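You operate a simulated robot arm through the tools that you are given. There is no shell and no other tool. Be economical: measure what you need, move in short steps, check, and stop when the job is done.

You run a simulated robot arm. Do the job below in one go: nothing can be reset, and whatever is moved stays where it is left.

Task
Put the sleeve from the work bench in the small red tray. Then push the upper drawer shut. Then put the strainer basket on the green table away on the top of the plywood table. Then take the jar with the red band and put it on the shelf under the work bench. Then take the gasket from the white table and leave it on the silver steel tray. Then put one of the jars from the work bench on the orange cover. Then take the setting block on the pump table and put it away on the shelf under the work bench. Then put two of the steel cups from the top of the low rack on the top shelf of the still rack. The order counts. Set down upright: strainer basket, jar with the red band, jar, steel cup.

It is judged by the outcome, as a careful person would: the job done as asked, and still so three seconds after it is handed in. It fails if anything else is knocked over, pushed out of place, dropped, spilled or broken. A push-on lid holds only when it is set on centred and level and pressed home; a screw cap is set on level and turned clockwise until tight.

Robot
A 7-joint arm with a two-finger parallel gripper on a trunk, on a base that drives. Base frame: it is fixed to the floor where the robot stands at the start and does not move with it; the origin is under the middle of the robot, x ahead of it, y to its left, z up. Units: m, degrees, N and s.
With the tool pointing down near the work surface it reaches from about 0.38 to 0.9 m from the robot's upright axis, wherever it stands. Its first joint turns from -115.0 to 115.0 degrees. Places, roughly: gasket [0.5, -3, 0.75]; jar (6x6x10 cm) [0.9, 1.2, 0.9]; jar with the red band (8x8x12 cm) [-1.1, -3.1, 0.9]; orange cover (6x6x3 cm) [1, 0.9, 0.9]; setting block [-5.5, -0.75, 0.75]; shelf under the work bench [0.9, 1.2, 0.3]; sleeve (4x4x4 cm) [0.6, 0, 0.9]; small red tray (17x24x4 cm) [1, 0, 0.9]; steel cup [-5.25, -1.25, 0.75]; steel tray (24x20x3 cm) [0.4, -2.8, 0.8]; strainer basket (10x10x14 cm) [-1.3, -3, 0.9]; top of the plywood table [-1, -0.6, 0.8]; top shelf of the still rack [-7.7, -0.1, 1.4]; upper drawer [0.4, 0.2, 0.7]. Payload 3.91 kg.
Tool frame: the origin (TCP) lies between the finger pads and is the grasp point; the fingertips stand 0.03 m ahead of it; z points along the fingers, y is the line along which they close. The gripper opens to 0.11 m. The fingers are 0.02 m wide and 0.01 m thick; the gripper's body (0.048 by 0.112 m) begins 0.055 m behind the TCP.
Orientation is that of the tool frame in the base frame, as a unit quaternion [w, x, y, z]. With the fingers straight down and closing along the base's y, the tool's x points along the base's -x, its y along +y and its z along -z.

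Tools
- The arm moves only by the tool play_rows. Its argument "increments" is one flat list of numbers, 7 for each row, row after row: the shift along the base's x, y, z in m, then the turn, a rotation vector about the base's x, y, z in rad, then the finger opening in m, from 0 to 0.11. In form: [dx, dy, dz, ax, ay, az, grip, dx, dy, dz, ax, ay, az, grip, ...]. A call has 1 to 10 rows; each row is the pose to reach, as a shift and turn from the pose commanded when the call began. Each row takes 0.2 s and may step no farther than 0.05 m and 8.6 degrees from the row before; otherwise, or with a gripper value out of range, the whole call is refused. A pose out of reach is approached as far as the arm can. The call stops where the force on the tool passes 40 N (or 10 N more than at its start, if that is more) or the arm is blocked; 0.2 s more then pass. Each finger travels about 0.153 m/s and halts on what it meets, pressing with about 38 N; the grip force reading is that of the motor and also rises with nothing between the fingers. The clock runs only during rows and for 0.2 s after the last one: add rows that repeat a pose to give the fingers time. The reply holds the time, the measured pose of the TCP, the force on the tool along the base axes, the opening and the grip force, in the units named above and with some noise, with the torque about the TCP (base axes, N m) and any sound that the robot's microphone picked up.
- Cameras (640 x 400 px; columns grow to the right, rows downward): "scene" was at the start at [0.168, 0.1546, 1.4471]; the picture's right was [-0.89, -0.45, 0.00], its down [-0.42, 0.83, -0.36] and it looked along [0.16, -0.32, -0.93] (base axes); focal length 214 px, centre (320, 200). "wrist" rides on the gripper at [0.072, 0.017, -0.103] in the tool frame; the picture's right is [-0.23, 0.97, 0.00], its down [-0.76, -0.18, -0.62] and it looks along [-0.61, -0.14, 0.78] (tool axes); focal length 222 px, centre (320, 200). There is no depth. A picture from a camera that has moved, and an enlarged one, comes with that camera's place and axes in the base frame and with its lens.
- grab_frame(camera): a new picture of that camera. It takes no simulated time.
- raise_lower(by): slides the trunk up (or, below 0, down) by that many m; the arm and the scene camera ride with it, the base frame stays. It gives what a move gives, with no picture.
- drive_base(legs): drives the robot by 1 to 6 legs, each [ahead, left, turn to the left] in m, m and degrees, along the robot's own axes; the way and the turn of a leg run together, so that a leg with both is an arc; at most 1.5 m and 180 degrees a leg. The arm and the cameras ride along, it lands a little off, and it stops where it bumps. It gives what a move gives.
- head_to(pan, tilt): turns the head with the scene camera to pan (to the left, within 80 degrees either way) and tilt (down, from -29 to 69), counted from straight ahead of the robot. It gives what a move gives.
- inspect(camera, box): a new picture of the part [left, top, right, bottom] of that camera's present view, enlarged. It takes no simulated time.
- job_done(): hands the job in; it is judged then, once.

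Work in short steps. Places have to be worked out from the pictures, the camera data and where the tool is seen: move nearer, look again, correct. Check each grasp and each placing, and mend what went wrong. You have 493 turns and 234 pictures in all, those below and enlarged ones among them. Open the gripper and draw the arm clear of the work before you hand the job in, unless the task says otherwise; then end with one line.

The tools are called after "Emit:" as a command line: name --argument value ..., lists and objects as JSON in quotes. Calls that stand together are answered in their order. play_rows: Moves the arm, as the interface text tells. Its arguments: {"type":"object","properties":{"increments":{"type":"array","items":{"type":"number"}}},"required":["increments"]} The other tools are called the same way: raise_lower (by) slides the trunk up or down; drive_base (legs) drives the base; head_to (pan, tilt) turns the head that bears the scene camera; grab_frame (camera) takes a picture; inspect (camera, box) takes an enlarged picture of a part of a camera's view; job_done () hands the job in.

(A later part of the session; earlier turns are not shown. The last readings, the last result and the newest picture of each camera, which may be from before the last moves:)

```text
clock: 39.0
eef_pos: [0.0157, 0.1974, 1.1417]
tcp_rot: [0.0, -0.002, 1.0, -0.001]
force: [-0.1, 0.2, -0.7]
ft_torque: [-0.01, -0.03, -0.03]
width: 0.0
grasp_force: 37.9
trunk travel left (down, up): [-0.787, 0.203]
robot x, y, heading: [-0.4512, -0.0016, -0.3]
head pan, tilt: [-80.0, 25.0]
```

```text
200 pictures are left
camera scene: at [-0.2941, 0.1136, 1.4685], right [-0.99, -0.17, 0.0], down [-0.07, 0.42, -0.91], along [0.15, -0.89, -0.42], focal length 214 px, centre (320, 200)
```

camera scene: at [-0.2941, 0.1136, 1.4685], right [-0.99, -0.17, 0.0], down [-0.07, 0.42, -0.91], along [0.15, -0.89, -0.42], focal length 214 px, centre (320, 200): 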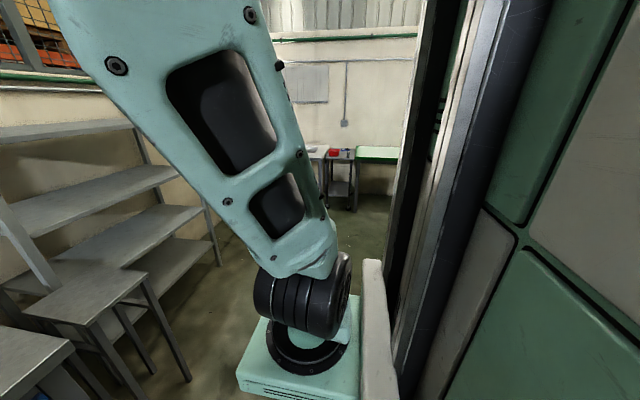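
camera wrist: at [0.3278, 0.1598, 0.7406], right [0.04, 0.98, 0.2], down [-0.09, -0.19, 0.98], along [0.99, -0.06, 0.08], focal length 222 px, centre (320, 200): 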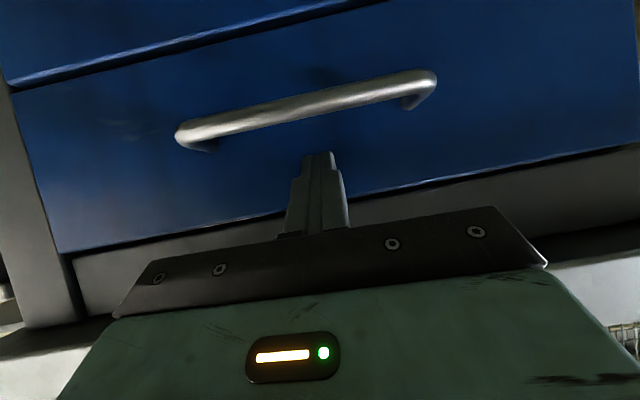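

I turn the robot part-way right and look towards the tables.

Emit:
drive_base --legs '[[0, 0, -45]]'

Emit:
grab_frame --camera "scene"

Emit:
head_to --pan -20 --tilt 30

Emit:
grab_frame --camera "scene"

```text
clock: 41.5
eef_pos: [0.0171, -0.1901, 1.1419]
tcp_rot: [0.0, 0.381, 0.925, 0.0]
force: [-0.3, -0.5, -0.7]
ft_torque: [0.02, 0.0, -0.02]
width: 0.0004
grasp_force: 38.0
trunk travel left (down, up): [-0.787, 0.203]
robot x, y, heading: [-0.4534, -0.0008, -45.3]
head pan, tilt: [-80.0, 25.0]
```

```text
199 pictures are left
camera scene: at [-0.2603, -0.0315, 1.4686], right [-0.82, 0.58, 0.0], down [0.24, 0.35, -0.91], along [-0.52, -0.74, -0.42], focal length 214 px, centre (320, 200)
```

scene: 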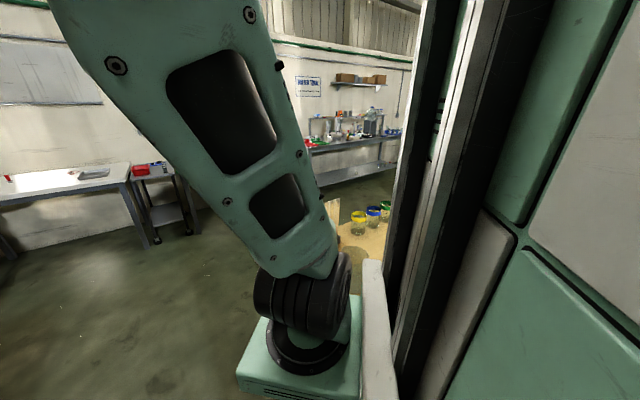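

```text
clock: 42.8
eef_pos: [0.0164, -0.1908, 1.142]
tcp_rot: [0.001, 0.381, 0.925, -0.001]
force: [-0.1, 0.1, -0.8]
ft_torque: [-0.01, 0.01, 0.0]
width: 0.0
grasp_force: 37.4
trunk travel left (down, up): [-0.787, 0.203]
robot x, y, heading: [-0.4533, 0.0058, -45.3]
head pan, tilt: [-20.0, 30.0]
```

```text
198 pictures are left
camera scene: at [-0.1694, -0.0383, 1.4606], right [-0.91, -0.42, 0.0], down [-0.21, 0.45, -0.87], along [0.36, -0.79, -0.5], focal length 214 px, centre (320, 200)
```

scene: 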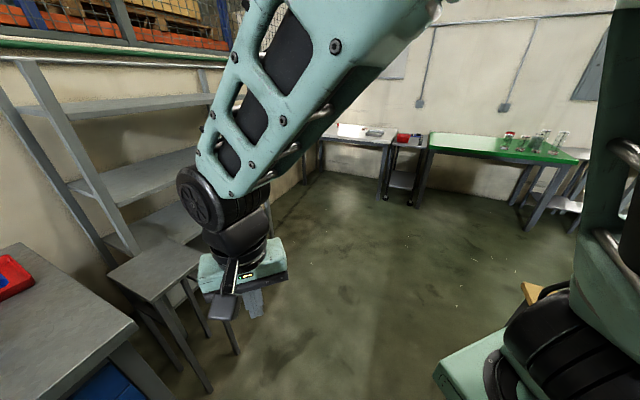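

The way down -y between the rack and plywood table is open. I go 0.35 m ahead on this heading, then turn to face -y and look.

Emit:
drive_base --legs '[[0.4, 0, 0], [0, 0, -45]]'

Emit:
head_to --pan 0 --tilt 25

Emit:
grab_frame --camera "scene"

Emit:
head_to --pan -75 --tilt 25

Emit:
grab_frame --camera "scene"

```text
clock: 47.3
eef_pos: [0.0148, -0.756, 1.1422]
tcp_rot: [0.0, 0.711, 0.703, -0.001]
force: [-0.2, -0.4, -0.5]
ft_torque: [0.02, -0.01, -0.02]
width: 0.0003
grasp_force: 37.9
trunk travel left (down, up): [-0.787, 0.203]
robot x, y, heading: [-0.1769, -0.2869, -91.3]
head pan, tilt: [-20.0, 30.0]
```

```text
clock: 48.2
eef_pos: [0.0141, -0.7555, 1.1429]
tcp_rot: [0.0, 0.71, 0.704, -0.002]
force: [-0.8, 0.2, 0.7]
ft_torque: [0.0, 0.0, 0.01]
width: 0.0
grasp_force: 37.7
trunk travel left (down, up): [-0.787, 0.203]
robot x, y, heading: [-0.1767, -0.2855, -91.0]
head pan, tilt: [0.0, 25.0]
```

```text
197 pictures are left
camera scene: at [0.0258, -0.5227, 1.4685], right [-1.0, 0.02, 0.0], down [0.01, 0.42, -0.91], along [-0.02, -0.91, -0.42], focal length 214 px, centre (320, 200)
```

scene: 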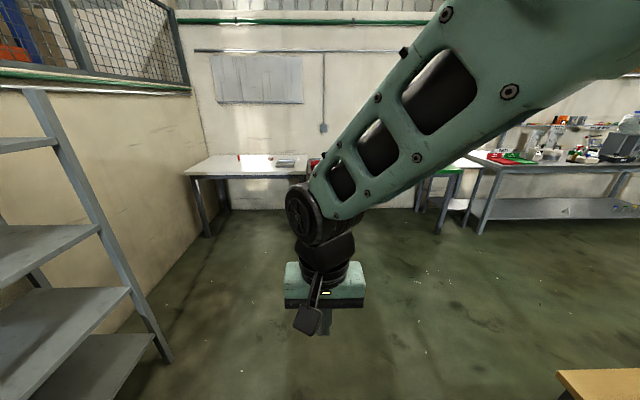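

```text
clock: 49.6
eef_pos: [0.015, -0.7548, 1.1425]
tcp_rot: [0.0, 0.711, 0.703, -0.001]
force: [-0.9, 0.4, 0.1]
ft_torque: [0.0, -0.04, -0.03]
width: 0.0
grasp_force: 37.4
trunk travel left (down, up): [-0.787, 0.203]
robot x, y, heading: [-0.1709, -0.2843, -91.3]
head pan, tilt: [-75.0, 25.0]
```

```text
196 pictures are left
camera scene: at [-0.0618, -0.4528, 1.4686], right [-0.24, 0.97, 0.0], down [0.41, 0.1, -0.91], along [-0.88, -0.22, -0.42], focal length 214 px, centre (320, 200)
```

scene: 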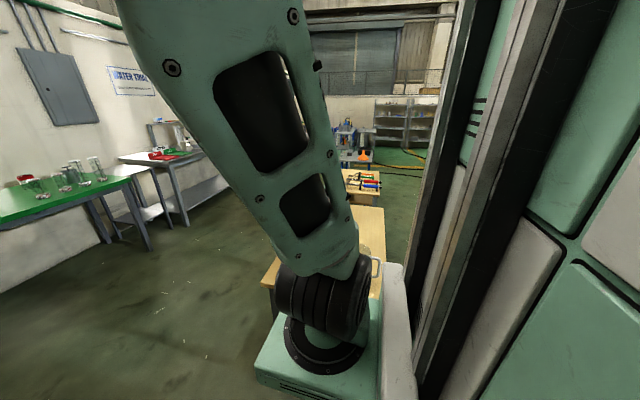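

Clear floor ahead; the plywood table lies at x≤-0.65, y≥-0.85. I drive down, then strafe right in front of the green table.

Emit:
drive_base --legs '[[1.45, 0, 1.2], [0, -1.0, 0]]'

Emit:
head_to --pan 0 --tilt 35

Emit:
grab_frame --camera "scene"

Emit:
grab_frame --camera "wrist"

```text
clock: 61.7
eef_pos: [-1.0259, -2.1963, 1.1434]
tcp_rot: [0.0, 0.713, 0.701, -0.001]
force: [1.3, 0.4, 0.1]
ft_torque: [0.01, 0.03, 0.01]
width: 0.0002
grasp_force: 37.9
trunk travel left (down, up): [-0.787, 0.203]
robot x, y, heading: [-1.2155, -1.7235, -91.3]
head pan, tilt: [-75.0, 25.0]
```

```text
clock: 63.2
eef_pos: [-1.0264, -2.1971, 1.1436]
tcp_rot: [0.0, 0.712, 0.702, -0.002]
force: [-0.6, -0.7, -0.3]
ft_torque: [0.01, -0.05, 0.02]
width: 0.0
grasp_force: 38.0
trunk travel left (down, up): [-0.787, 0.203]
robot x, y, heading: [-1.2167, -1.7268, -91.3]
head pan, tilt: [0.0, 35.0]
```

```text
195 pictures are left
camera scene: at [-1.0148, -1.9605, 1.4528], right [-1.0, 0.02, 0.0], down [0.01, 0.57, -0.82], along [-0.02, -0.82, -0.57], focal length 214 px, centre (320, 200)
```

scene: 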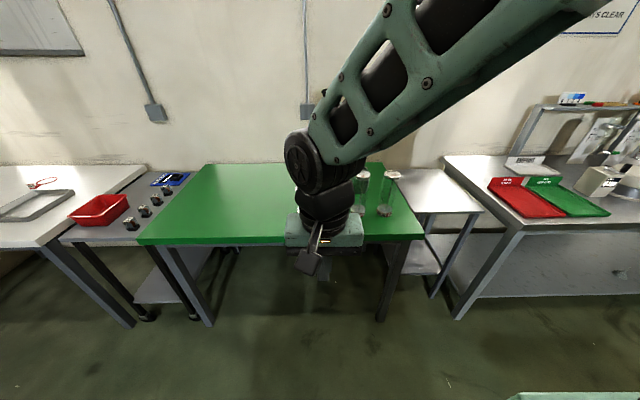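

```text
194 pictures are left
camera wrist: at [-1.0083, -2.1237, 1.2467], right [0.97, -0.24, 0.0], down [-0.19, -0.76, 0.63], along [-0.15, -0.61, -0.78], focal length 222 px, centre (320, 200)
```

wrist: 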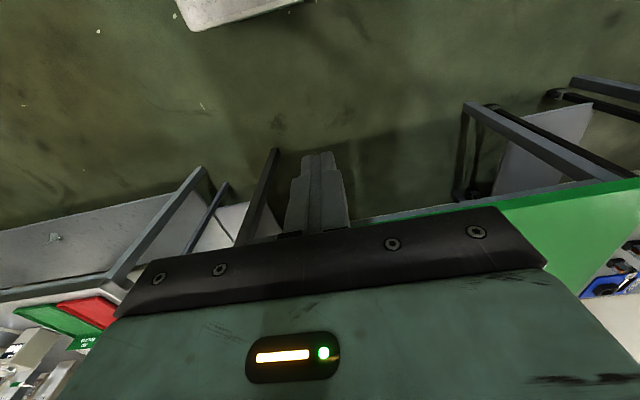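

The arm hides the objects. I shift the hand to the robot's right to uncover them.

Emit:
play_rows --increments '[-0.045, 0, 0, 0, 0, 0, 0.0, -0.09, 0, 0, 0, 0, 0, 0, -0.135, 0, 0, 0, 0, 0, 0, -0.18, 0, 0, 0, 0, 0, 0, -0.225, 0, 0, 0, 0, 0, 0.0, -0.27, 0, 0, 0, 0, 0, 0.05, -0.315, 0, 0, 0, 0, 0, 0.11, -0.36, 0, 0, 0, 0, 0, 0.11]'

Emit:
grab_frame --camera "scene"

```text
clock: 65.0
eef_pos: [-1.3868, -2.1998, 1.1432]
tcp_rot: [0.0, 0.712, 0.702, -0.001]
force: [1.0, 0.0, -0.6]
ft_torque: [0.03, 0.04, -0.02]
width: 0.1103
grasp_force: 0.1
trunk travel left (down, up): [-0.787, 0.203]
robot x, y, heading: [-1.2189, -1.7258, -91.2]
head pan, tilt: [0.0, 35.0]
```

```text
193 pictures are left
camera scene: at [-1.0143, -1.9604, 1.4527], right [-1.0, 0.02, 0.0], down [0.01, 0.57, -0.82], along [-0.02, -0.82, -0.57], focal length 214 px, centre (320, 200)
```

scene: 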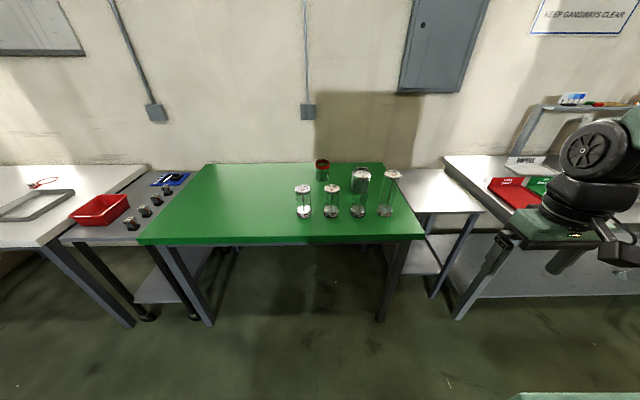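

Emit:
inspect --camera "scene" --box '[270, 140, 430, 240]'

```text
4.00 times, centred on (350, 190) of scene
camera zoom: at [-1.0143, -1.9604, 1.4527], right [-1.0, 0.02, 0.0], down [0.01, 0.57, -0.82], along [-0.02, -0.82, -0.57], focal length 858 px, centre (200, 240)
```

zoom: 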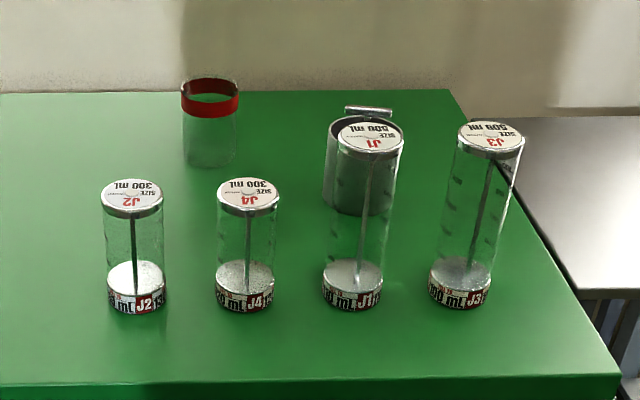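

The basket stands behind jar J1; the red-band jar is at the back left. I drive 0.4 m closer and look again.

Emit:
drive_base --legs '[[0.4, 0, 1.2]]'

Emit:
inspect --camera "scene" --box '[220, 130, 540, 330]'

Emit:
grab_frame --camera "wrist"

```text
clock: 67.5
eef_pos: [-1.3817, -2.6011, 1.1436]
tcp_rot: [0.0, 0.704, 0.71, -0.001]
force: [0.3, 0.1, 0.4]
ft_torque: [-0.02, -0.02, 0.05]
width: 0.1099
grasp_force: 0.0
trunk travel left (down, up): [-0.787, 0.203]
robot x, y, heading: [-1.2186, -2.1208, -89.9]
head pan, tilt: [0.0, 35.0]
```

```text
2.00 times, centred on (380, 230) of scene
camera zoom: at [-1.0143, -2.3531, 1.4528], right [-1.0, 0.0, 0.0], down [0.0, 0.57, -0.82], along [0.0, -0.82, -0.57], focal length 429 px, centre (200, 140)
```

zoom: 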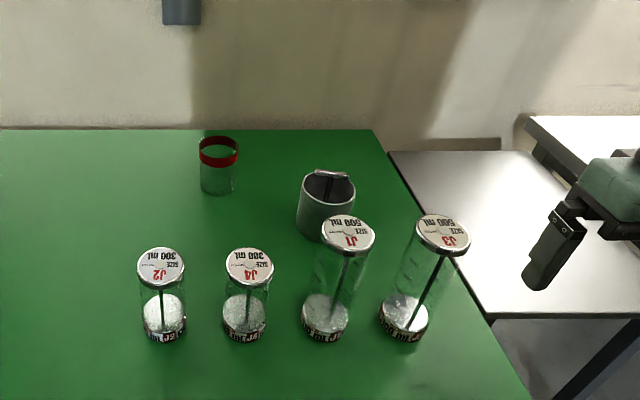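

```text
190 pictures are left
camera wrist: at [-1.3644, -2.5273, 1.2471], right [0.98, -0.22, 0.0], down [-0.17, -0.76, 0.63], along [-0.14, -0.61, -0.78], focal length 222 px, centre (320, 200)
```

wrist: 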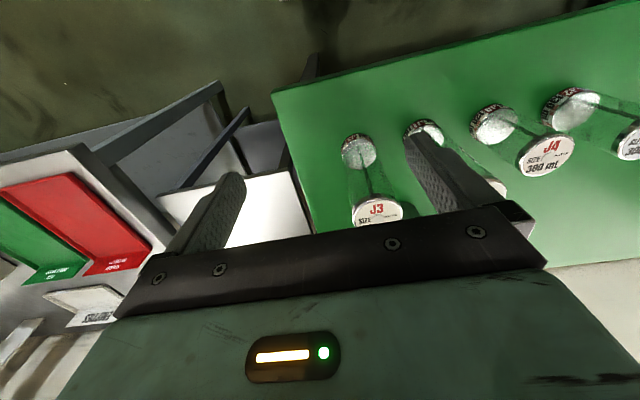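

Triangulation: table z≈0.84; basket centre (-1.238, -2.92), rim z≈0.955, handle to ≈0.98; red-band jar (-1.05, -3.045). I move high over the basket.

Emit:
play_rows --increments '[0.018, -0.04, 0.005, 0, 0, 0, 0.11, 0.036, -0.08, 0.01, 0, 0, 0, 0.11, 0.054, -0.12, 0.01, 0, 0, 0, 0.11, 0.072, -0.16, 0.01, 0, 0, 0, 0.11, 0.09, -0.2, 0.01, 0, 0, 0, 0.11, 0.108, -0.24, 0.01, 0, 0, 0, 0.11, 0.126, -0.28, 0.01, 0, 0, 0, 0.11, 0.144, -0.32, 0.01, 0, 0, 0, 0.11]'

Emit:
grab_frame --camera "wrist"

Emit:
inspect --camera "scene" --box '[220, 100, 540, 300]'

```text
clock: 69.3
eef_pos: [-1.2379, -2.9201, 1.1555]
tcp_rot: [0.0, 0.704, 0.71, -0.002]
force: [-0.3, -0.6, -1.0]
ft_torque: [-0.02, 0.0, 0.01]
width: 0.1102
grasp_force: 0.0
trunk travel left (down, up): [-0.787, 0.203]
robot x, y, heading: [-1.2195, -2.1214, -89.9]
head pan, tilt: [0.0, 35.0]
```

```text
189 pictures are left
camera wrist: at [-1.2209, -2.8466, 1.2595], right [0.98, -0.22, 0.0], down [-0.17, -0.76, 0.63], along [-0.14, -0.61, -0.78], focal length 222 px, centre (320, 200)
```

wrist: 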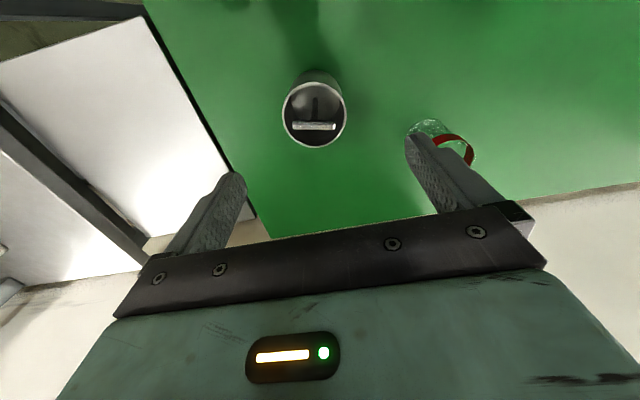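

```text
2.00 times, centred on (380, 200) of scene
camera zoom: at [-1.0146, -2.3527, 1.4529], right [-1.0, 0.0, 0.0], down [0.0, 0.57, -0.82], along [0.0, -0.82, -0.57], focal length 429 px, centre (200, 200)
```

zoom: 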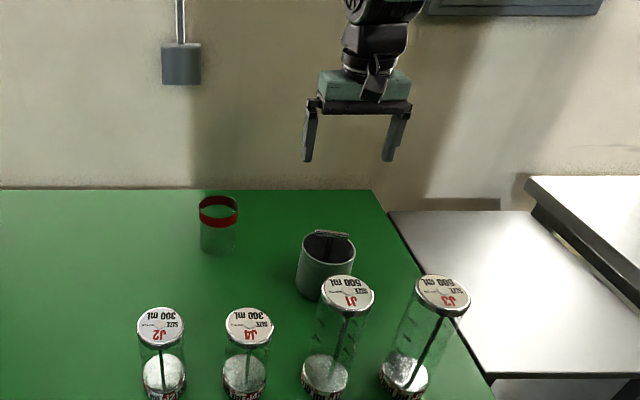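

The basket has a T-handle across its mouth. I inspect it closely.

Emit:
inspect --camera "wrist" --box '[240, 50, 400, 150]'

Emit:
inspect --camera "scene" --box '[350, 200, 430, 250]'

```text
4.00 times, centred on (320, 100) of wrist
camera zoom: at [-1.2209, -2.8466, 1.2595], right [0.98, -0.22, 0.0], down [-0.17, -0.76, 0.63], along [-0.14, -0.61, -0.78], focal length 888 px, centre (320, 600)
```

zoom: 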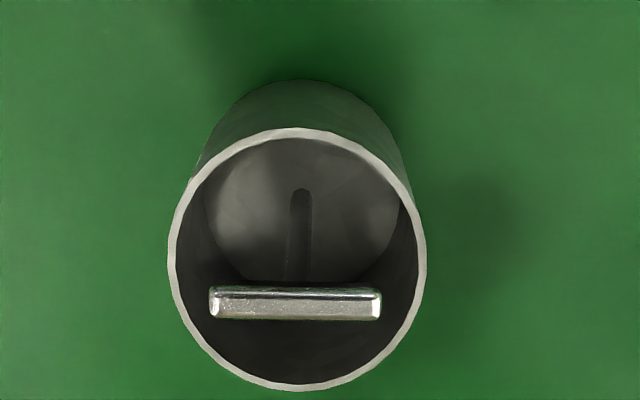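

```text
8.00 times, centred on (390, 225) of scene
camera zoom: at [-1.0146, -2.3527, 1.4529], right [-1.0, 0.0, 0.0], down [0.0, 0.57, -0.82], along [0.0, -0.82, -0.57], focal length 1716 px, centre (-240, 0)
```

zoom: 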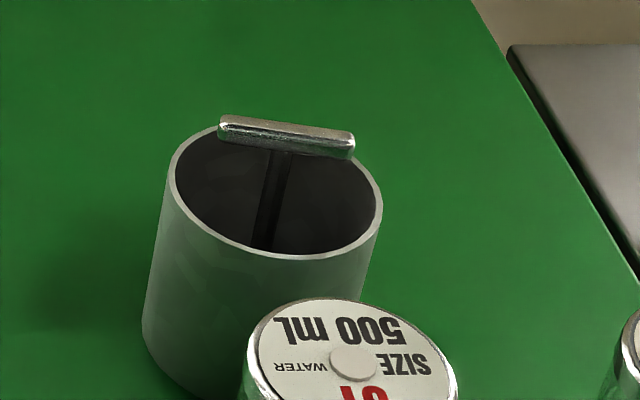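

The bar centre is at (-1.2535, -2.952, 0.96), lying along (0.98, -0.22). I turn the gripper 77° so it closes across the bar.

Emit:
play_rows --increments '[-0.002, -0.003, 0, 0, 0, 0.135, 0.11, -0.003, -0.006, 0, 0, 0, 0.27, 0.11, -0.005, -0.01, 0, 0, 0, 0.405, 0.1, -0.006, -0.013, 0, 0, 0, 0.54, 0.09, -0.008, -0.016, 0, 0, 0, 0.675, 0.08, -0.01, -0.02, 0, 0, 0, 0.81, 0.07, -0.011, -0.023, 0, 0, 0, 0.945, 0.06, -0.013, -0.026, 0, 0, 0, 1.08, 0.05, -0.014, -0.03, 0, 0, 0, 1.215, 0.05, -0.0155, -0.032, 0, 0, 0, 1.35, 0.05]'

Emit:
play_rows --increments '[0, 0, -0.04, 0, 0, 0, 0.05, 0, 0, -0.08, 0, 0, 0, 0.05, 0, 0, -0.1, 0, 0, 0, 0.05]'

Emit:
grab_frame --camera "wrist"

Emit:
inspect --camera "scene" --box '[310, 140, 470, 240]'

```text
clock: 71.5
eef_pos: [-1.252, -2.9509, 1.1517]
tcp_rot: [0.001, 0.105, 0.994, 0.0]
force: [0.5, -1.4, 0.8]
ft_torque: [-0.02, 0.0, 0.02]
width: 0.0503
grasp_force: 0.1
trunk travel left (down, up): [-0.787, 0.203]
robot x, y, heading: [-1.2197, -2.1272, -90.0]
head pan, tilt: [0.0, 35.0]
```

```text
clock: 72.3
eef_pos: [-1.2524, -2.9535, 1.0534]
tcp_rot: [0.0, 0.107, 0.994, -0.001]
force: [0.2, 0.0, 0.6]
ft_torque: [0.02, 0.02, -0.03]
width: 0.05
grasp_force: 0.1
trunk travel left (down, up): [-0.787, 0.203]
robot x, y, heading: [-1.2203, -2.1235, -89.9]
head pan, tilt: [0.0, 35.0]
```

```text
185 pictures are left
camera wrist: at [-1.3201, -2.9202, 1.1582], right [0.43, 0.9, 0.0], down [0.71, -0.33, 0.63], along [0.56, -0.27, -0.78], focal length 222 px, centre (320, 200)
```

wrist: 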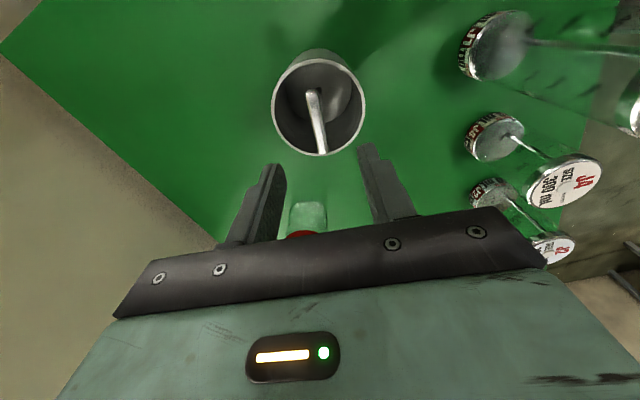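

```text
4.00 times, centred on (390, 190) of scene
camera zoom: at [-1.0144, -2.353, 1.4529], right [-1.0, 0.0, 0.0], down [0.0, 0.57, -0.82], along [0.0, -0.82, -0.57], focal length 858 px, centre (40, 240)
```

zoom: 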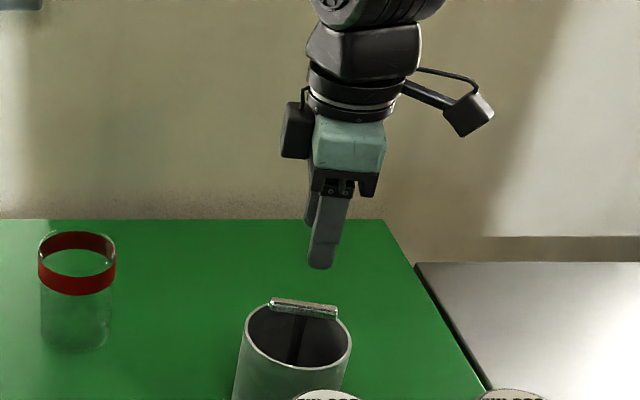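

Aligned within a few mm. I descend to z≈0.963 and close on the bar.

Emit:
play_rows --increments '[-0.005, -0.001, -0.03, 0, 0, 0, 0.05, -0.005, -0.001, -0.06, 0, 0, 0, 0.05, -0.005, -0.001, -0.08, 0, 0, 0, 0.05, -0.005, -0.001, -0.09, 0, 0, 0, 0.05]'

Emit:
grab_frame --camera "wrist"

```text
clock: 73.3
eef_pos: [-1.2588, -2.9537, 0.9642]
tcp_rot: [0.001, 0.106, 0.994, -0.001]
force: [-0.8, 0.2, -0.2]
ft_torque: [-0.03, -0.05, 0.0]
width: 0.05
grasp_force: 0.1
trunk travel left (down, up): [-0.787, 0.203]
robot x, y, heading: [-1.2194, -2.1213, -90.1]
head pan, tilt: [0.0, 35.0]
```

```text
183 pictures are left
camera wrist: at [-1.3257, -2.9207, 1.0681], right [0.43, 0.9, 0.0], down [0.71, -0.33, 0.62], along [0.56, -0.27, -0.78], focal length 222 px, centre (320, 200)
```

wrist: 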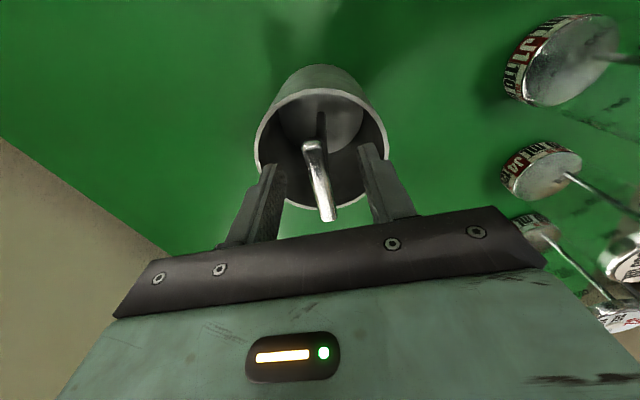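

The bar is between the pads. I close and lift a little.

Emit:
play_rows --increments '[0, 0, -0.004, 0, 0, 0, 0.03, 0, 0, -0.004, 0, 0, 0, 0.0, 0, 0, -0.004, 0, 0, 0, 0.0, 0, 0, 0.01, 0, 0, 0, 0.0, 0, 0, 0.03, 0, 0, 0, 0.0]'

Emit:
grab_frame --camera "wrist"

```text
clock: 74.5
eef_pos: [-1.2582, -2.9535, 0.9934]
tcp_rot: [0.001, 0.106, 0.994, 0.001]
force: [-0.5, -0.7, -1.5]
ft_torque: [0.02, 0.0, 0.03]
width: 0.0117
grasp_force: 38.1
trunk travel left (down, up): [-0.787, 0.203]
robot x, y, heading: [-1.2183, -2.1219, -89.8]
head pan, tilt: [0.0, 35.0]
```

```text
182 pictures are left
camera wrist: at [-1.3247, -2.9208, 1.097], right [0.43, 0.9, 0.0], down [0.71, -0.33, 0.63], along [0.56, -0.27, -0.78], focal length 222 px, centre (320, 200)
```

wrist: 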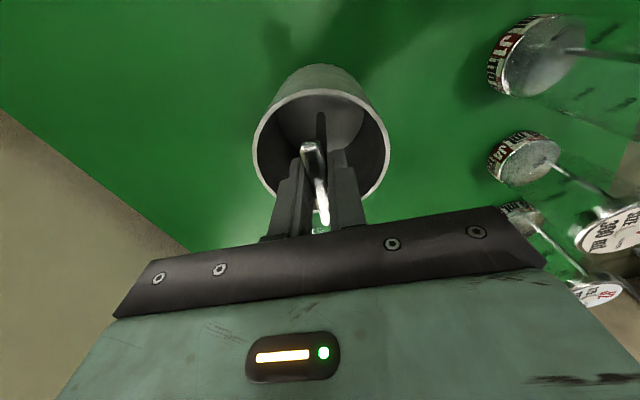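

Held. I lift high, clear of the jars, and draw the hand back toward the robot.

Emit:
play_rows --increments '[0, 0, 0.05, 0, 0, 0, 0.0, 0, 0, 0.1, 0, 0, 0, 0.0, 0, 0, 0.15, 0, 0, 0, 0.0, 0, 0, 0.2, 0, 0, 0, 0.0, 0, 0, 0.24, 0, 0, 0, 0.0, 0.01, 0.045, 0.24, 0, 0, 0, 0.0, 0.02, 0.09, 0.24, 0, 0, 0, 0.0, 0.03, 0.135, 0.24, 0, 0, 0, 0.0, 0.04, 0.18, 0.24, 0, 0, 0, 0, 0.05, 0.225, 0.24, 0, 0, 0, 0]'

Emit:
play_rows --increments '[0.01, 0.045, 0, 0, 0, 0, 0, 0.02, 0.09, 0, 0, 0, 0, 0, 0.03, 0.135, 0, 0, 0, 0, 0]'

Emit:
grab_frame --camera "scene"

```text
clock: 76.7
eef_pos: [-1.2097, -2.7284, 1.2333]
tcp_rot: [0.001, 0.107, 0.994, -0.001]
force: [0.2, -0.3, -2.5]
ft_torque: [0.04, -0.04, -0.02]
width: 0.0117
grasp_force: 37.7
trunk travel left (down, up): [-0.787, 0.203]
robot x, y, heading: [-1.221, -2.1221, -89.9]
head pan, tilt: [0.0, 35.0]
```

```text
clock: 77.5
eef_pos: [-1.1771, -2.5951, 1.2324]
tcp_rot: [0.001, 0.107, 0.994, 0.001]
force: [-0.2, -0.3, -2.6]
ft_torque: [0.02, 0.02, 0.0]
width: 0.0118
grasp_force: 37.8
trunk travel left (down, up): [-0.787, 0.203]
robot x, y, heading: [-1.221, -2.1239, -89.7]
head pan, tilt: [0.0, 35.0]
```

```text
181 pictures are left
camera scene: at [-1.0143, -2.3539, 1.4527], right [-1.0, 0.0, 0.0], down [0.0, 0.57, -0.82], along [0.0, -0.82, -0.57], focal length 214 px, centre (320, 200)
```

scene: 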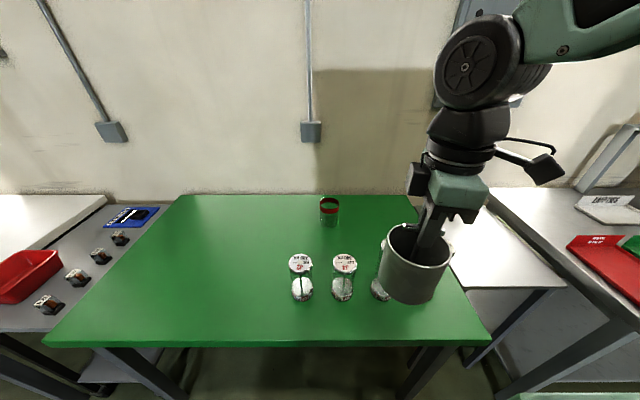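

Now I back away, turn around to the left, and look at the plywood table.

Emit:
drive_base --legs '[[-0.5, 0, 0], [0, 0, 90], [0, 0, 90]]'

Emit:
grab_frame --camera "scene"

```text
clock: 88.0
eef_pos: [-1.242, -1.1547, 1.2321]
tcp_rot: [-0.001, 0.992, -0.127, 0.0]
force: [0.3, -0.1, -2.0]
ft_torque: [0.01, -0.04, 0.01]
width: 0.0116
grasp_force: 37.9
trunk travel left (down, up): [-0.787, 0.203]
robot x, y, heading: [-1.2192, -1.6279, 87.5]
head pan, tilt: [0.0, 35.0]
```

```text
180 pictures are left
camera scene: at [-1.414, -1.3906, 1.4528], right [1.0, -0.04, 0.0], down [-0.02, -0.57, -0.82], along [0.03, 0.82, -0.57], focal length 214 px, centre (320, 200)
```

scene: 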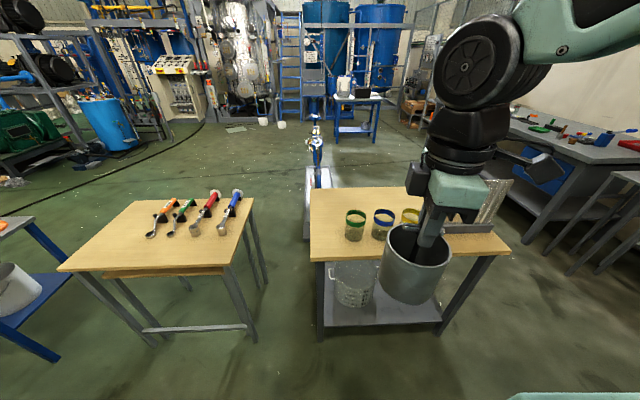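

The right-hand table (x -1.42…-0.62, y -0.83…-0.29) is the plywood table. I shift the hand left to see what stands on its right part.

Emit:
play_rows --increments '[-0.045, 0, 0, 0, 0, 0, 0, -0.09, 0, 0, 0, 0, 0, 0, -0.135, 0, 0, 0, 0, 0, 0, -0.18, 0, 0, 0, 0, 0, 0, -0.225, 0, 0, 0, 0, 0, 0, -0.27, 0, 0, 0, 0, 0, 0]'

Emit:
grab_frame --camera "scene"

```text
clock: 89.3
eef_pos: [-1.5138, -1.1535, 1.231]
tcp_rot: [-0.001, 0.992, -0.127, -0.001]
force: [0.8, 0.3, -2.0]
ft_torque: [0.01, 0.02, 0.01]
width: 0.0117
grasp_force: 37.7
trunk travel left (down, up): [-0.787, 0.203]
robot x, y, heading: [-1.2196, -1.6291, 87.6]
head pan, tilt: [0.0, 35.0]
```

```text
179 pictures are left
camera scene: at [-1.4134, -1.3907, 1.4529], right [1.0, -0.04, 0.0], down [-0.02, -0.57, -0.82], along [0.03, 0.82, -0.57], focal length 214 px, centre (320, 200)
```

scene: 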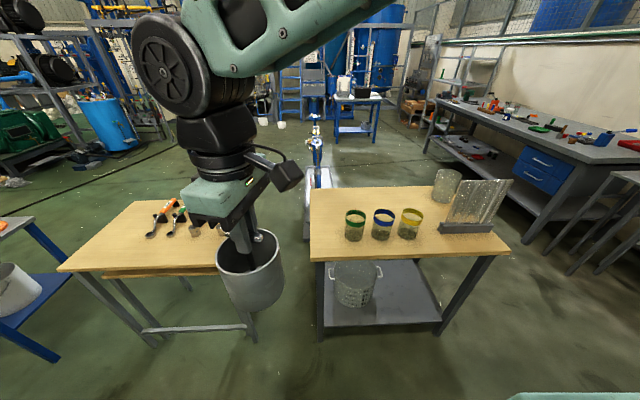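

Free spot behind the jars, at about (-1.2, -0.46). I drive 0.35 m closer.

Emit:
drive_base --legs '[[0.35, 0, 2.5]]'

Emit:
head_to --pan 0 --tilt 45

Emit:
grab_frame --camera "scene"

```text
clock: 91.6
eef_pos: [-1.5276, -0.8176, 1.2307]
tcp_rot: [0.0, 0.995, -0.105, -0.001]
force: [0.3, -0.6, -2.0]
ft_torque: [-0.01, 0.0, 0.02]
width: 0.0115
grasp_force: 37.7
trunk travel left (down, up): [-0.787, 0.203]
robot x, y, heading: [-1.2108, -1.2757, 90.1]
head pan, tilt: [0.0, 35.0]
```

```text
clock: 92.3
eef_pos: [-1.5281, -0.8181, 1.2315]
tcp_rot: [0.0, 0.994, -0.105, 0.0]
force: [0.0, 0.8, -2.4]
ft_torque: [-0.01, -0.04, -0.03]
width: 0.0117
grasp_force: 38.6
trunk travel left (down, up): [-0.787, 0.203]
robot x, y, heading: [-1.2119, -1.2815, 90.0]
head pan, tilt: [0.0, 45.0]
```

```text
178 pictures are left
camera scene: at [-1.4178, -1.0554, 1.438], right [1.0, 0.0, 0.0], down [0.0, -0.71, -0.71], along [0.0, 0.71, -0.71], focal length 214 px, centre (320, 200)
```

scene: 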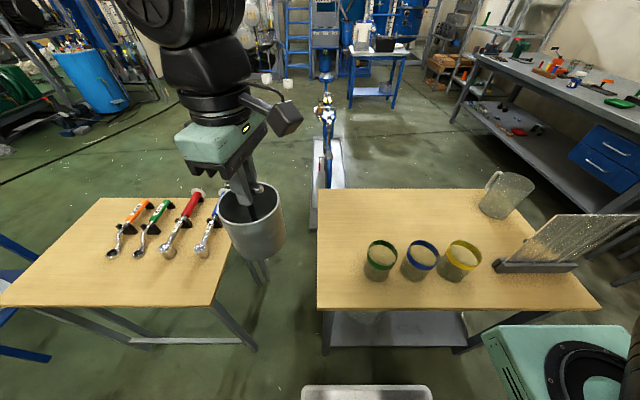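

Plywood top z≈0.807; the free spot centre is (-1.25, -0.50). I carry the basket over it.

Emit:
play_rows --increments '[0.028, 0.032, 0, 0, 0, 0, 0, 0.056, 0.064, 0, 0, 0, 0, 0, 0.084, 0.096, 0, 0, 0, 0, 0, 0.112, 0.128, 0, 0, 0, 0, 0, 0.14, 0.16, 0, 0, 0, 0, 0, 0.168, 0.192, 0, 0, 0, 0, 0, 0.196, 0.224, 0, 0, 0, 0, 0, 0.224, 0.256, 0, 0, 0, 0, 0, 0.252, 0.288, 0, 0, 0, 0, 0, 0.278, 0.318, 0, 0, 0, 0, 0]'

Emit:
play_rows --increments '[0, 0, -0.05, 0, 0, 0, 0, 0, 0, -0.1, 0, 0, 0, 0, 0, 0, -0.15, 0, 0, 0, 0, 0, 0, -0.2, 0, 0, 0, 0, 0, 0, -0.24, 0, 0, 0, 0]'

Emit:
grab_frame --camera "scene"

Emit:
grab_frame --camera "wrist"

```text
clock: 94.5
eef_pos: [-1.2505, -0.4973, 1.2317]
tcp_rot: [0.0, 0.995, -0.104, -0.002]
force: [-0.2, -0.6, -2.5]
ft_torque: [0.03, -0.02, 0.01]
width: 0.0118
grasp_force: 37.6
trunk travel left (down, up): [-0.787, 0.203]
robot x, y, heading: [-1.2116, -1.2757, 90.1]
head pan, tilt: [0.0, 45.0]
```

```text
clock: 95.7
eef_pos: [-1.2509, -0.4988, 0.9906]
tcp_rot: [-0.001, 0.994, -0.105, 0.0]
force: [-0.4, -0.4, -1.9]
ft_torque: [0.02, 0.01, 0.01]
width: 0.0117
grasp_force: 38.2
trunk travel left (down, up): [-0.787, 0.203]
robot x, y, heading: [-1.2147, -1.2779, 90.3]
head pan, tilt: [0.0, 45.0]
```

```text
177 pictures are left
camera scene: at [-1.4177, -1.0558, 1.4381], right [1.0, 0.0, 0.0], down [0.0, -0.71, -0.71], along [0.0, 0.71, -0.71], focal length 214 px, centre (320, 200)
```

scene: 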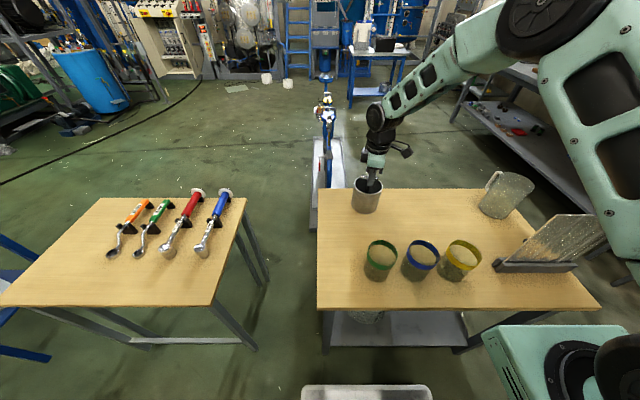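

```text
176 pictures are left
camera wrist: at [-1.1824, -0.5306, 1.0948], right [-0.42, -0.91, 0.0], down [-0.71, 0.33, 0.63], along [-0.57, 0.27, -0.78], focal length 222 px, centre (320, 200)
```

wrist: 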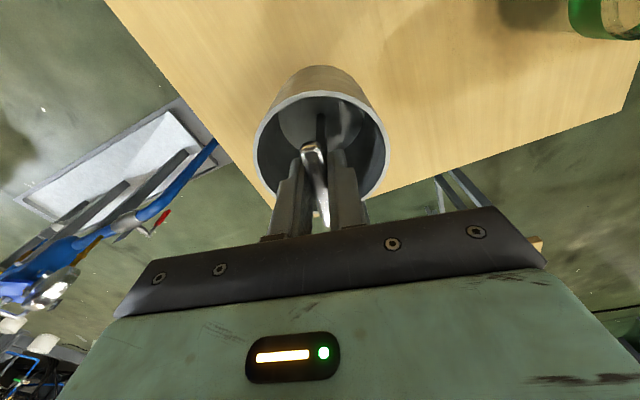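

The spot is well within the table. I lower slowly until contact.

Emit:
play_rows --increments '[0, 0, -0.015, 0, 0, 0, 0, 0, 0, -0.03, 0, 0, 0, 0, 0, 0, -0.04, 0, 0, 0, 0, 0, 0, -0.05, 0, 0, 0, 0, 0, 0, -0.06, 0, 0, 0, 0, 0, 0, -0.07, 0, 0, 0, 0]'

Emit:
inspect --camera "scene" --box '[310, 150, 470, 250]'

```text
clock: 97.1
eef_pos: [-1.2498, -0.4954, 0.9336]
tcp_rot: [-0.006, 0.995, -0.104, -0.003]
force: [-0.4, -1.4, 19.0]
ft_torque: [-0.39, -0.26, 0.07]
width: 0.012
grasp_force: 38.5
trunk travel left (down, up): [-0.787, 0.203]
robot x, y, heading: [-1.2086, -1.2748, 90.2]
head pan, tilt: [0.0, 45.0]
stopped in row 6: the force on the tool passed its limit (the readings are from after the stop); the commanded pose is now the measured one
```

```text
4.00 times, centred on (390, 200) of scene
camera zoom: at [-1.4177, -1.0567, 1.4381], right [1.0, 0.0, 0.0], down [0.0, -0.71, -0.71], along [0.0, 0.71, -0.71], focal length 858 px, centre (40, 200)
```

zoom: 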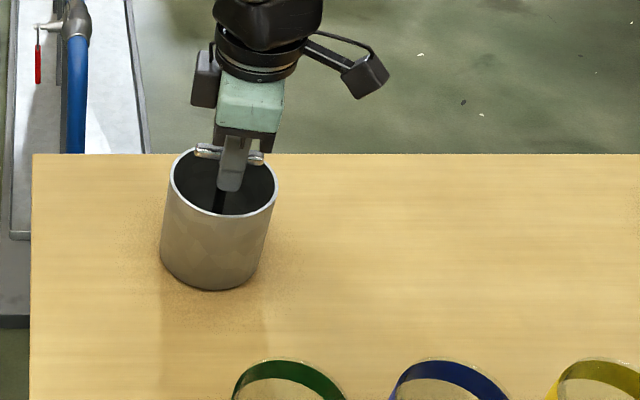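

It stands on the table. I ease off a millimetre, open, and rise straight up.

Emit:
play_rows --increments '[0, 0, 0.002, 0, 0, 0, 0.0, 0, 0, 0.002, 0, 0, 0, 0.03, 0, 0, 0.002, 0, 0, 0, 0.05, 0, 0, 0.03, 0, 0, 0, 0.05, 0, 0, 0.07, 0, 0, 0, 0.05, 0, 0, 0.12, 0, 0, 0, 0.05, 0, 0, 0.17, 0, 0, 0, 0.05, 0, 0, 0.22, 0, 0, 0, 0.05]'

Emit:
inspect --camera "scene" --box '[310, 150, 470, 250]'

```text
clock: 98.9
eef_pos: [-1.2513, -0.4976, 1.1515]
tcp_rot: [-0.003, 0.995, -0.104, -0.003]
force: [-0.5, 0.8, -0.5]
ft_torque: [0.01, -0.02, 0.01]
width: 0.05
grasp_force: 0.1
trunk travel left (down, up): [-0.787, 0.203]
robot x, y, heading: [-1.212, -1.2783, 90.3]
head pan, tilt: [0.0, 45.0]
```

```text
4.00 times, centred on (390, 200) of scene
camera zoom: at [-1.4177, -1.0552, 1.4378], right [1.0, 0.0, 0.0], down [0.0, -0.71, -0.71], along [0.0, 0.71, -0.71], focal length 858 px, centre (40, 200)
```

zoom: 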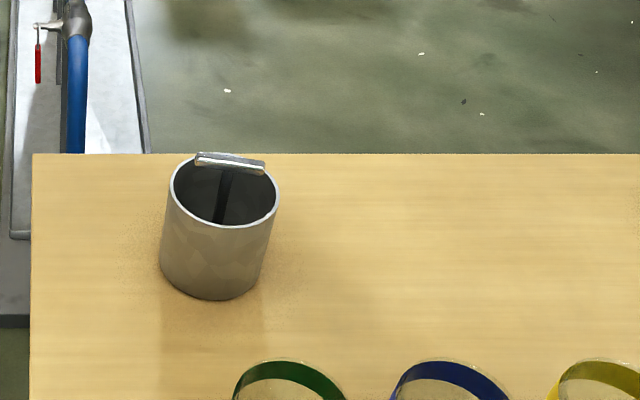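

Basket placed upright. I draw the hand back and turn the gripper back to its natural yaw.

Emit:
play_rows --increments '[0.005, -0.035, 0.005, 0, 0, -0.135, 0.05, 0.01, -0.07, 0.01, 0, 0, -0.27, 0.05, 0.015, -0.105, 0.01, 0, 0, -0.405, 0.05, 0.02, -0.14, 0.01, 0, 0, -0.54, 0.05, 0.025, -0.175, 0.01, 0, 0, -0.675, 0.05, 0.03, -0.21, 0.01, 0, 0, -0.81, 0.05, 0.035, -0.245, 0.01, 0, 0, -0.945, 0.05, 0.04, -0.28, 0.01, 0, 0, -1.08, 0.05, 0.04, -0.31, 0.01, 0, 0, -1.215, 0.05, 0.04, -0.33, 0.01, 0, 0, -1.35, 0.05]'

Emit:
drive_base --legs '[[-0.35, 0, 0], [0, 0, -90], [0, 0, -90]]'

Emit:
grab_frame --camera "scene"

```text
clock: 101.1
eef_pos: [-1.2108, -0.8268, 1.1598]
tcp_rot: [-0.003, 0.709, -0.705, 0.001]
force: [0.4, 0.8, 0.8]
ft_torque: [-0.03, 0.0, -0.01]
width: 0.0497
grasp_force: 0.1
trunk travel left (down, up): [-0.787, 0.203]
robot x, y, heading: [-1.2094, -1.2772, 90.2]
head pan, tilt: [0.0, 45.0]
```

```text
clock: 111.2
eef_pos: [-1.2318, -2.0862, 1.1608]
tcp_rot: [-0.001, 0.717, 0.697, -0.005]
force: [-0.3, 0.4, 0.0]
ft_torque: [0.0, 0.02, -0.02]
width: 0.0501
grasp_force: 0.1
trunk travel left (down, up): [-0.787, 0.203]
robot x, y, heading: [-1.2084, -1.6374, -92.3]
head pan, tilt: [0.0, 45.0]
```

```text
173 pictures are left
camera scene: at [-1.0145, -1.8667, 1.438], right [-1.0, 0.04, 0.0], down [0.03, 0.71, -0.71], along [-0.03, -0.71, -0.71], focal length 214 px, centre (320, 200)
```

scene: 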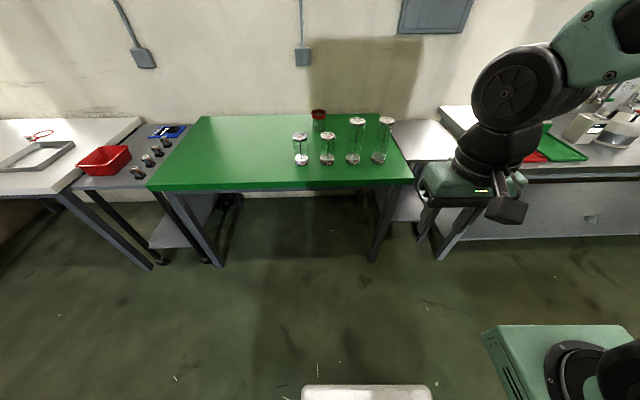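

I drive up to the green table for the red-band jar.

Emit:
drive_base --legs '[[0.3, 0.1, 2.3], [0.25, 0.05, 0]]'

Emit:
grab_frame --camera "scene"

```text
clock: 114.7
eef_pos: [-1.0698, -2.6388, 1.1598]
tcp_rot: [0.0, 0.705, 0.71, -0.005]
force: [1.1, -0.6, 0.2]
ft_torque: [0.0, -0.03, -0.01]
width: 0.0503
grasp_force: 0.0
trunk travel left (down, up): [-0.787, 0.203]
robot x, y, heading: [-1.0659, -2.1879, -90.3]
head pan, tilt: [0.0, 45.0]
```

```text
172 pictures are left
camera scene: at [-0.8614, -2.4123, 1.438], right [-1.0, 0.0, 0.0], down [0.0, 0.71, -0.71], along [0.0, -0.71, -0.71], focal length 214 px, centre (320, 200)
```

scene: 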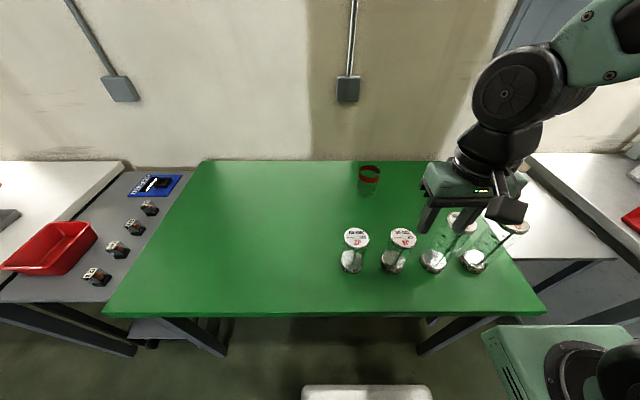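

Red-band jar at about (-1.05, -3.05). I move high toward it and look with the wrist camera.

Emit:
play_rows --increments '[0.002, -0.045, 0, 0, 0, 0, 0.06, 0.005, -0.09, 0, 0, 0, 0, 0.08, 0.008, -0.135, 0, 0, 0, 0, 0.11, 0.01, -0.18, 0, 0, 0, 0, 0.11, 0.012, -0.225, 0, 0, 0, 0, 0.11, 0.015, -0.27, 0, 0, 0, 0, 0.11, 0.018, -0.315, 0, 0, 0, 0, 0.11, 0.02, -0.36, 0, 0, 0, 0, 0.11]'

Emit:
grab_frame --camera "wrist"

```text
clock: 116.5
eef_pos: [-1.0514, -3.0015, 1.161]
tcp_rot: [0.0, 0.705, 0.71, -0.004]
force: [0.7, 0.5, 0.0]
ft_torque: [0.0, -0.01, 0.03]
width: 0.11
grasp_force: 0.1
trunk travel left (down, up): [-0.787, 0.203]
robot x, y, heading: [-1.0656, -2.1882, -89.9]
head pan, tilt: [0.0, 45.0]
```

```text
171 pictures are left
camera wrist: at [-1.0354, -2.9283, 1.2649], right [0.98, -0.22, -0.01], down [-0.17, -0.76, 0.63], along [-0.14, -0.61, -0.78], focal length 222 px, centre (320, 200)
```

wrist: 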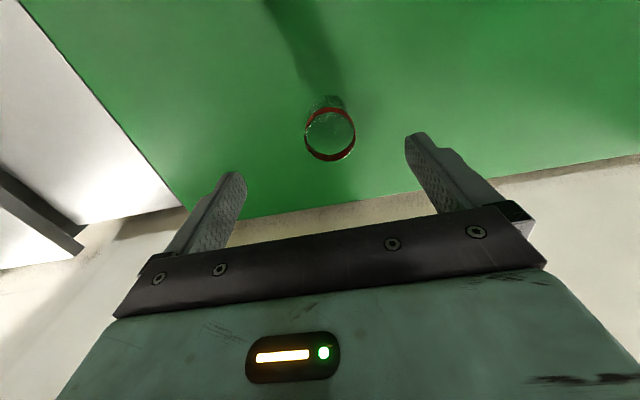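

Jar centre (-1.050, -3.056). I align over it and descend part-way.

Emit:
play_rows --increments '[0.001, -0.03, 0, 0, 0, 0, 0.11, 0.001, -0.055, -0.02, 0, 0, 0, 0.11, 0.001, -0.055, -0.06, 0, 0, 0, 0.11, 0.001, -0.055, -0.1, 0, 0, 0, 0.11, 0.001, -0.055, -0.14, 0, 0, 0, 0.11]'

Emit:
grab_frame --camera "wrist"

Emit:
inspect --camera "scene" --box '[300, 100, 460, 220]'

```text
clock: 117.7
eef_pos: [-1.0503, -3.052, 1.0212]
tcp_rot: [-0.001, 0.704, 0.71, -0.005]
force: [-0.6, 0.3, 0.9]
ft_torque: [-0.02, 0.02, -0.01]
width: 0.1102
grasp_force: 0.1
trunk travel left (down, up): [-0.787, 0.203]
robot x, y, heading: [-1.0653, -2.1913, -90.1]
head pan, tilt: [0.0, 45.0]
```

```text
170 pictures are left
camera wrist: at [-1.0331, -2.9793, 1.1239], right [0.98, -0.22, -0.01], down [-0.17, -0.76, 0.63], along [-0.14, -0.61, -0.78], focal length 222 px, centre (320, 200)
```

wrist: 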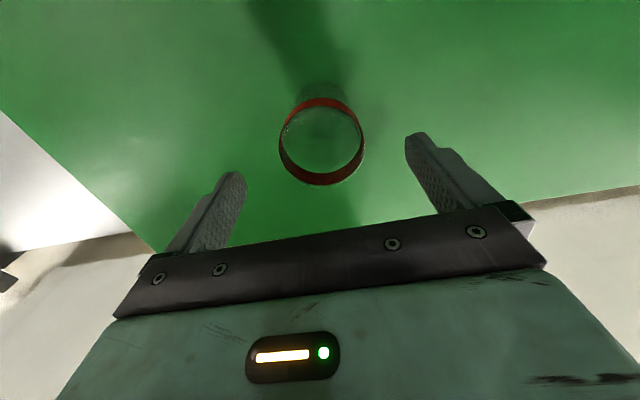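

```text
3.33 times, centred on (380, 160) of scene
camera zoom: at [-0.8615, -2.4121, 1.4381], right [-1.0, 0.0, 0.0], down [0.0, 0.71, -0.71], along [0.0, -0.71, -0.71], focal length 715 px, centre (120, 333)
```

zoom: 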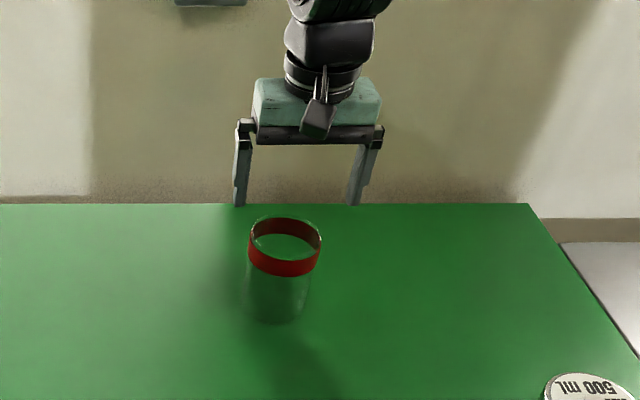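

Aligned. I descend to z≈0.90 and check.

Emit:
play_rows --increments '[0.0, -0.001, -0.03, 0, 0, 0, 0.11, 0.0, -0.001, -0.06, 0, 0, 0, 0.11, 0, -0.001, -0.09, 0, 0, 0, 0.11, 0, -0.001, -0.12, 0, 0, 0, 0.11]'

Emit:
grab_frame --camera "wrist"

```text
clock: 118.7
eef_pos: [-1.0484, -3.0571, 0.9023]
tcp_rot: [0.0, 0.705, 0.709, -0.005]
force: [0.7, -0.3, 1.0]
ft_torque: [0.0, 0.0, -0.01]
width: 0.1096
grasp_force: 0.0
trunk travel left (down, up): [-0.787, 0.203]
robot x, y, heading: [-1.0695, -2.1877, -90.4]
head pan, tilt: [0.0, 45.0]
```

```text
168 pictures are left
camera wrist: at [-1.0318, -2.9825, 1.0047], right [0.98, -0.22, -0.01], down [-0.17, -0.76, 0.63], along [-0.14, -0.61, -0.78], focal length 222 px, centre (320, 200)
```

wrist: 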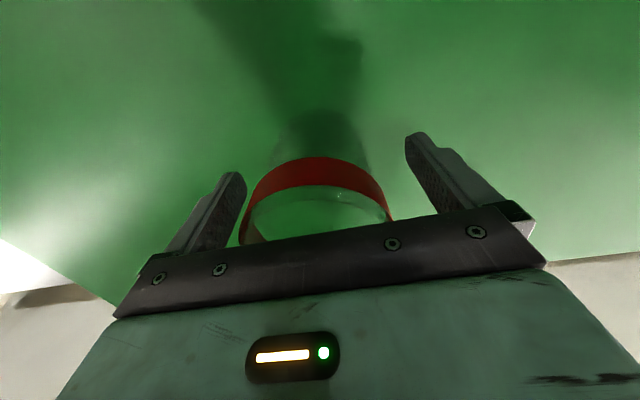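

The jar is between the fingers. I close and lift slightly.

Emit:
play_rows --increments '[0, 0, 0, 0, 0, 0, 0.09, 0, 0, 0, 0, 0, 0, 0.07, 0, 0, 0, 0, 0, 0, 0.06, 0, 0, 0, 0, 0, 0, 0.06, 0, 0, 0.01, 0, 0, 0, 0.06, 0, 0, 0.03, 0, 0, 0, 0.06]'

Emit:
grab_frame --camera "wrist"

```text
clock: 120.1
eef_pos: [-1.0495, -3.0558, 0.9296]
tcp_rot: [-0.001, 0.705, 0.71, -0.004]
force: [0.1, 0.4, -0.6]
ft_torque: [-0.02, -0.03, -0.03]
width: 0.06
grasp_force: 0.0
trunk travel left (down, up): [-0.787, 0.203]
robot x, y, heading: [-1.0671, -2.191, -90.1]
head pan, tilt: [0.0, 45.0]
```

```text
167 pictures are left
camera wrist: at [-1.032, -2.9819, 1.0345], right [0.98, -0.22, -0.01], down [-0.17, -0.76, 0.63], along [-0.14, -0.61, -0.78], focal length 222 px, centre (320, 200)
```

wrist: 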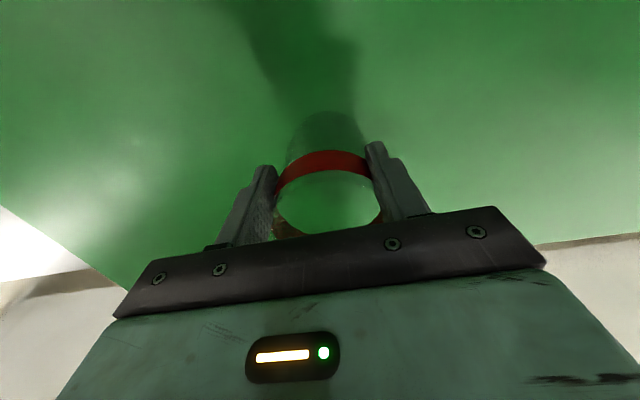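

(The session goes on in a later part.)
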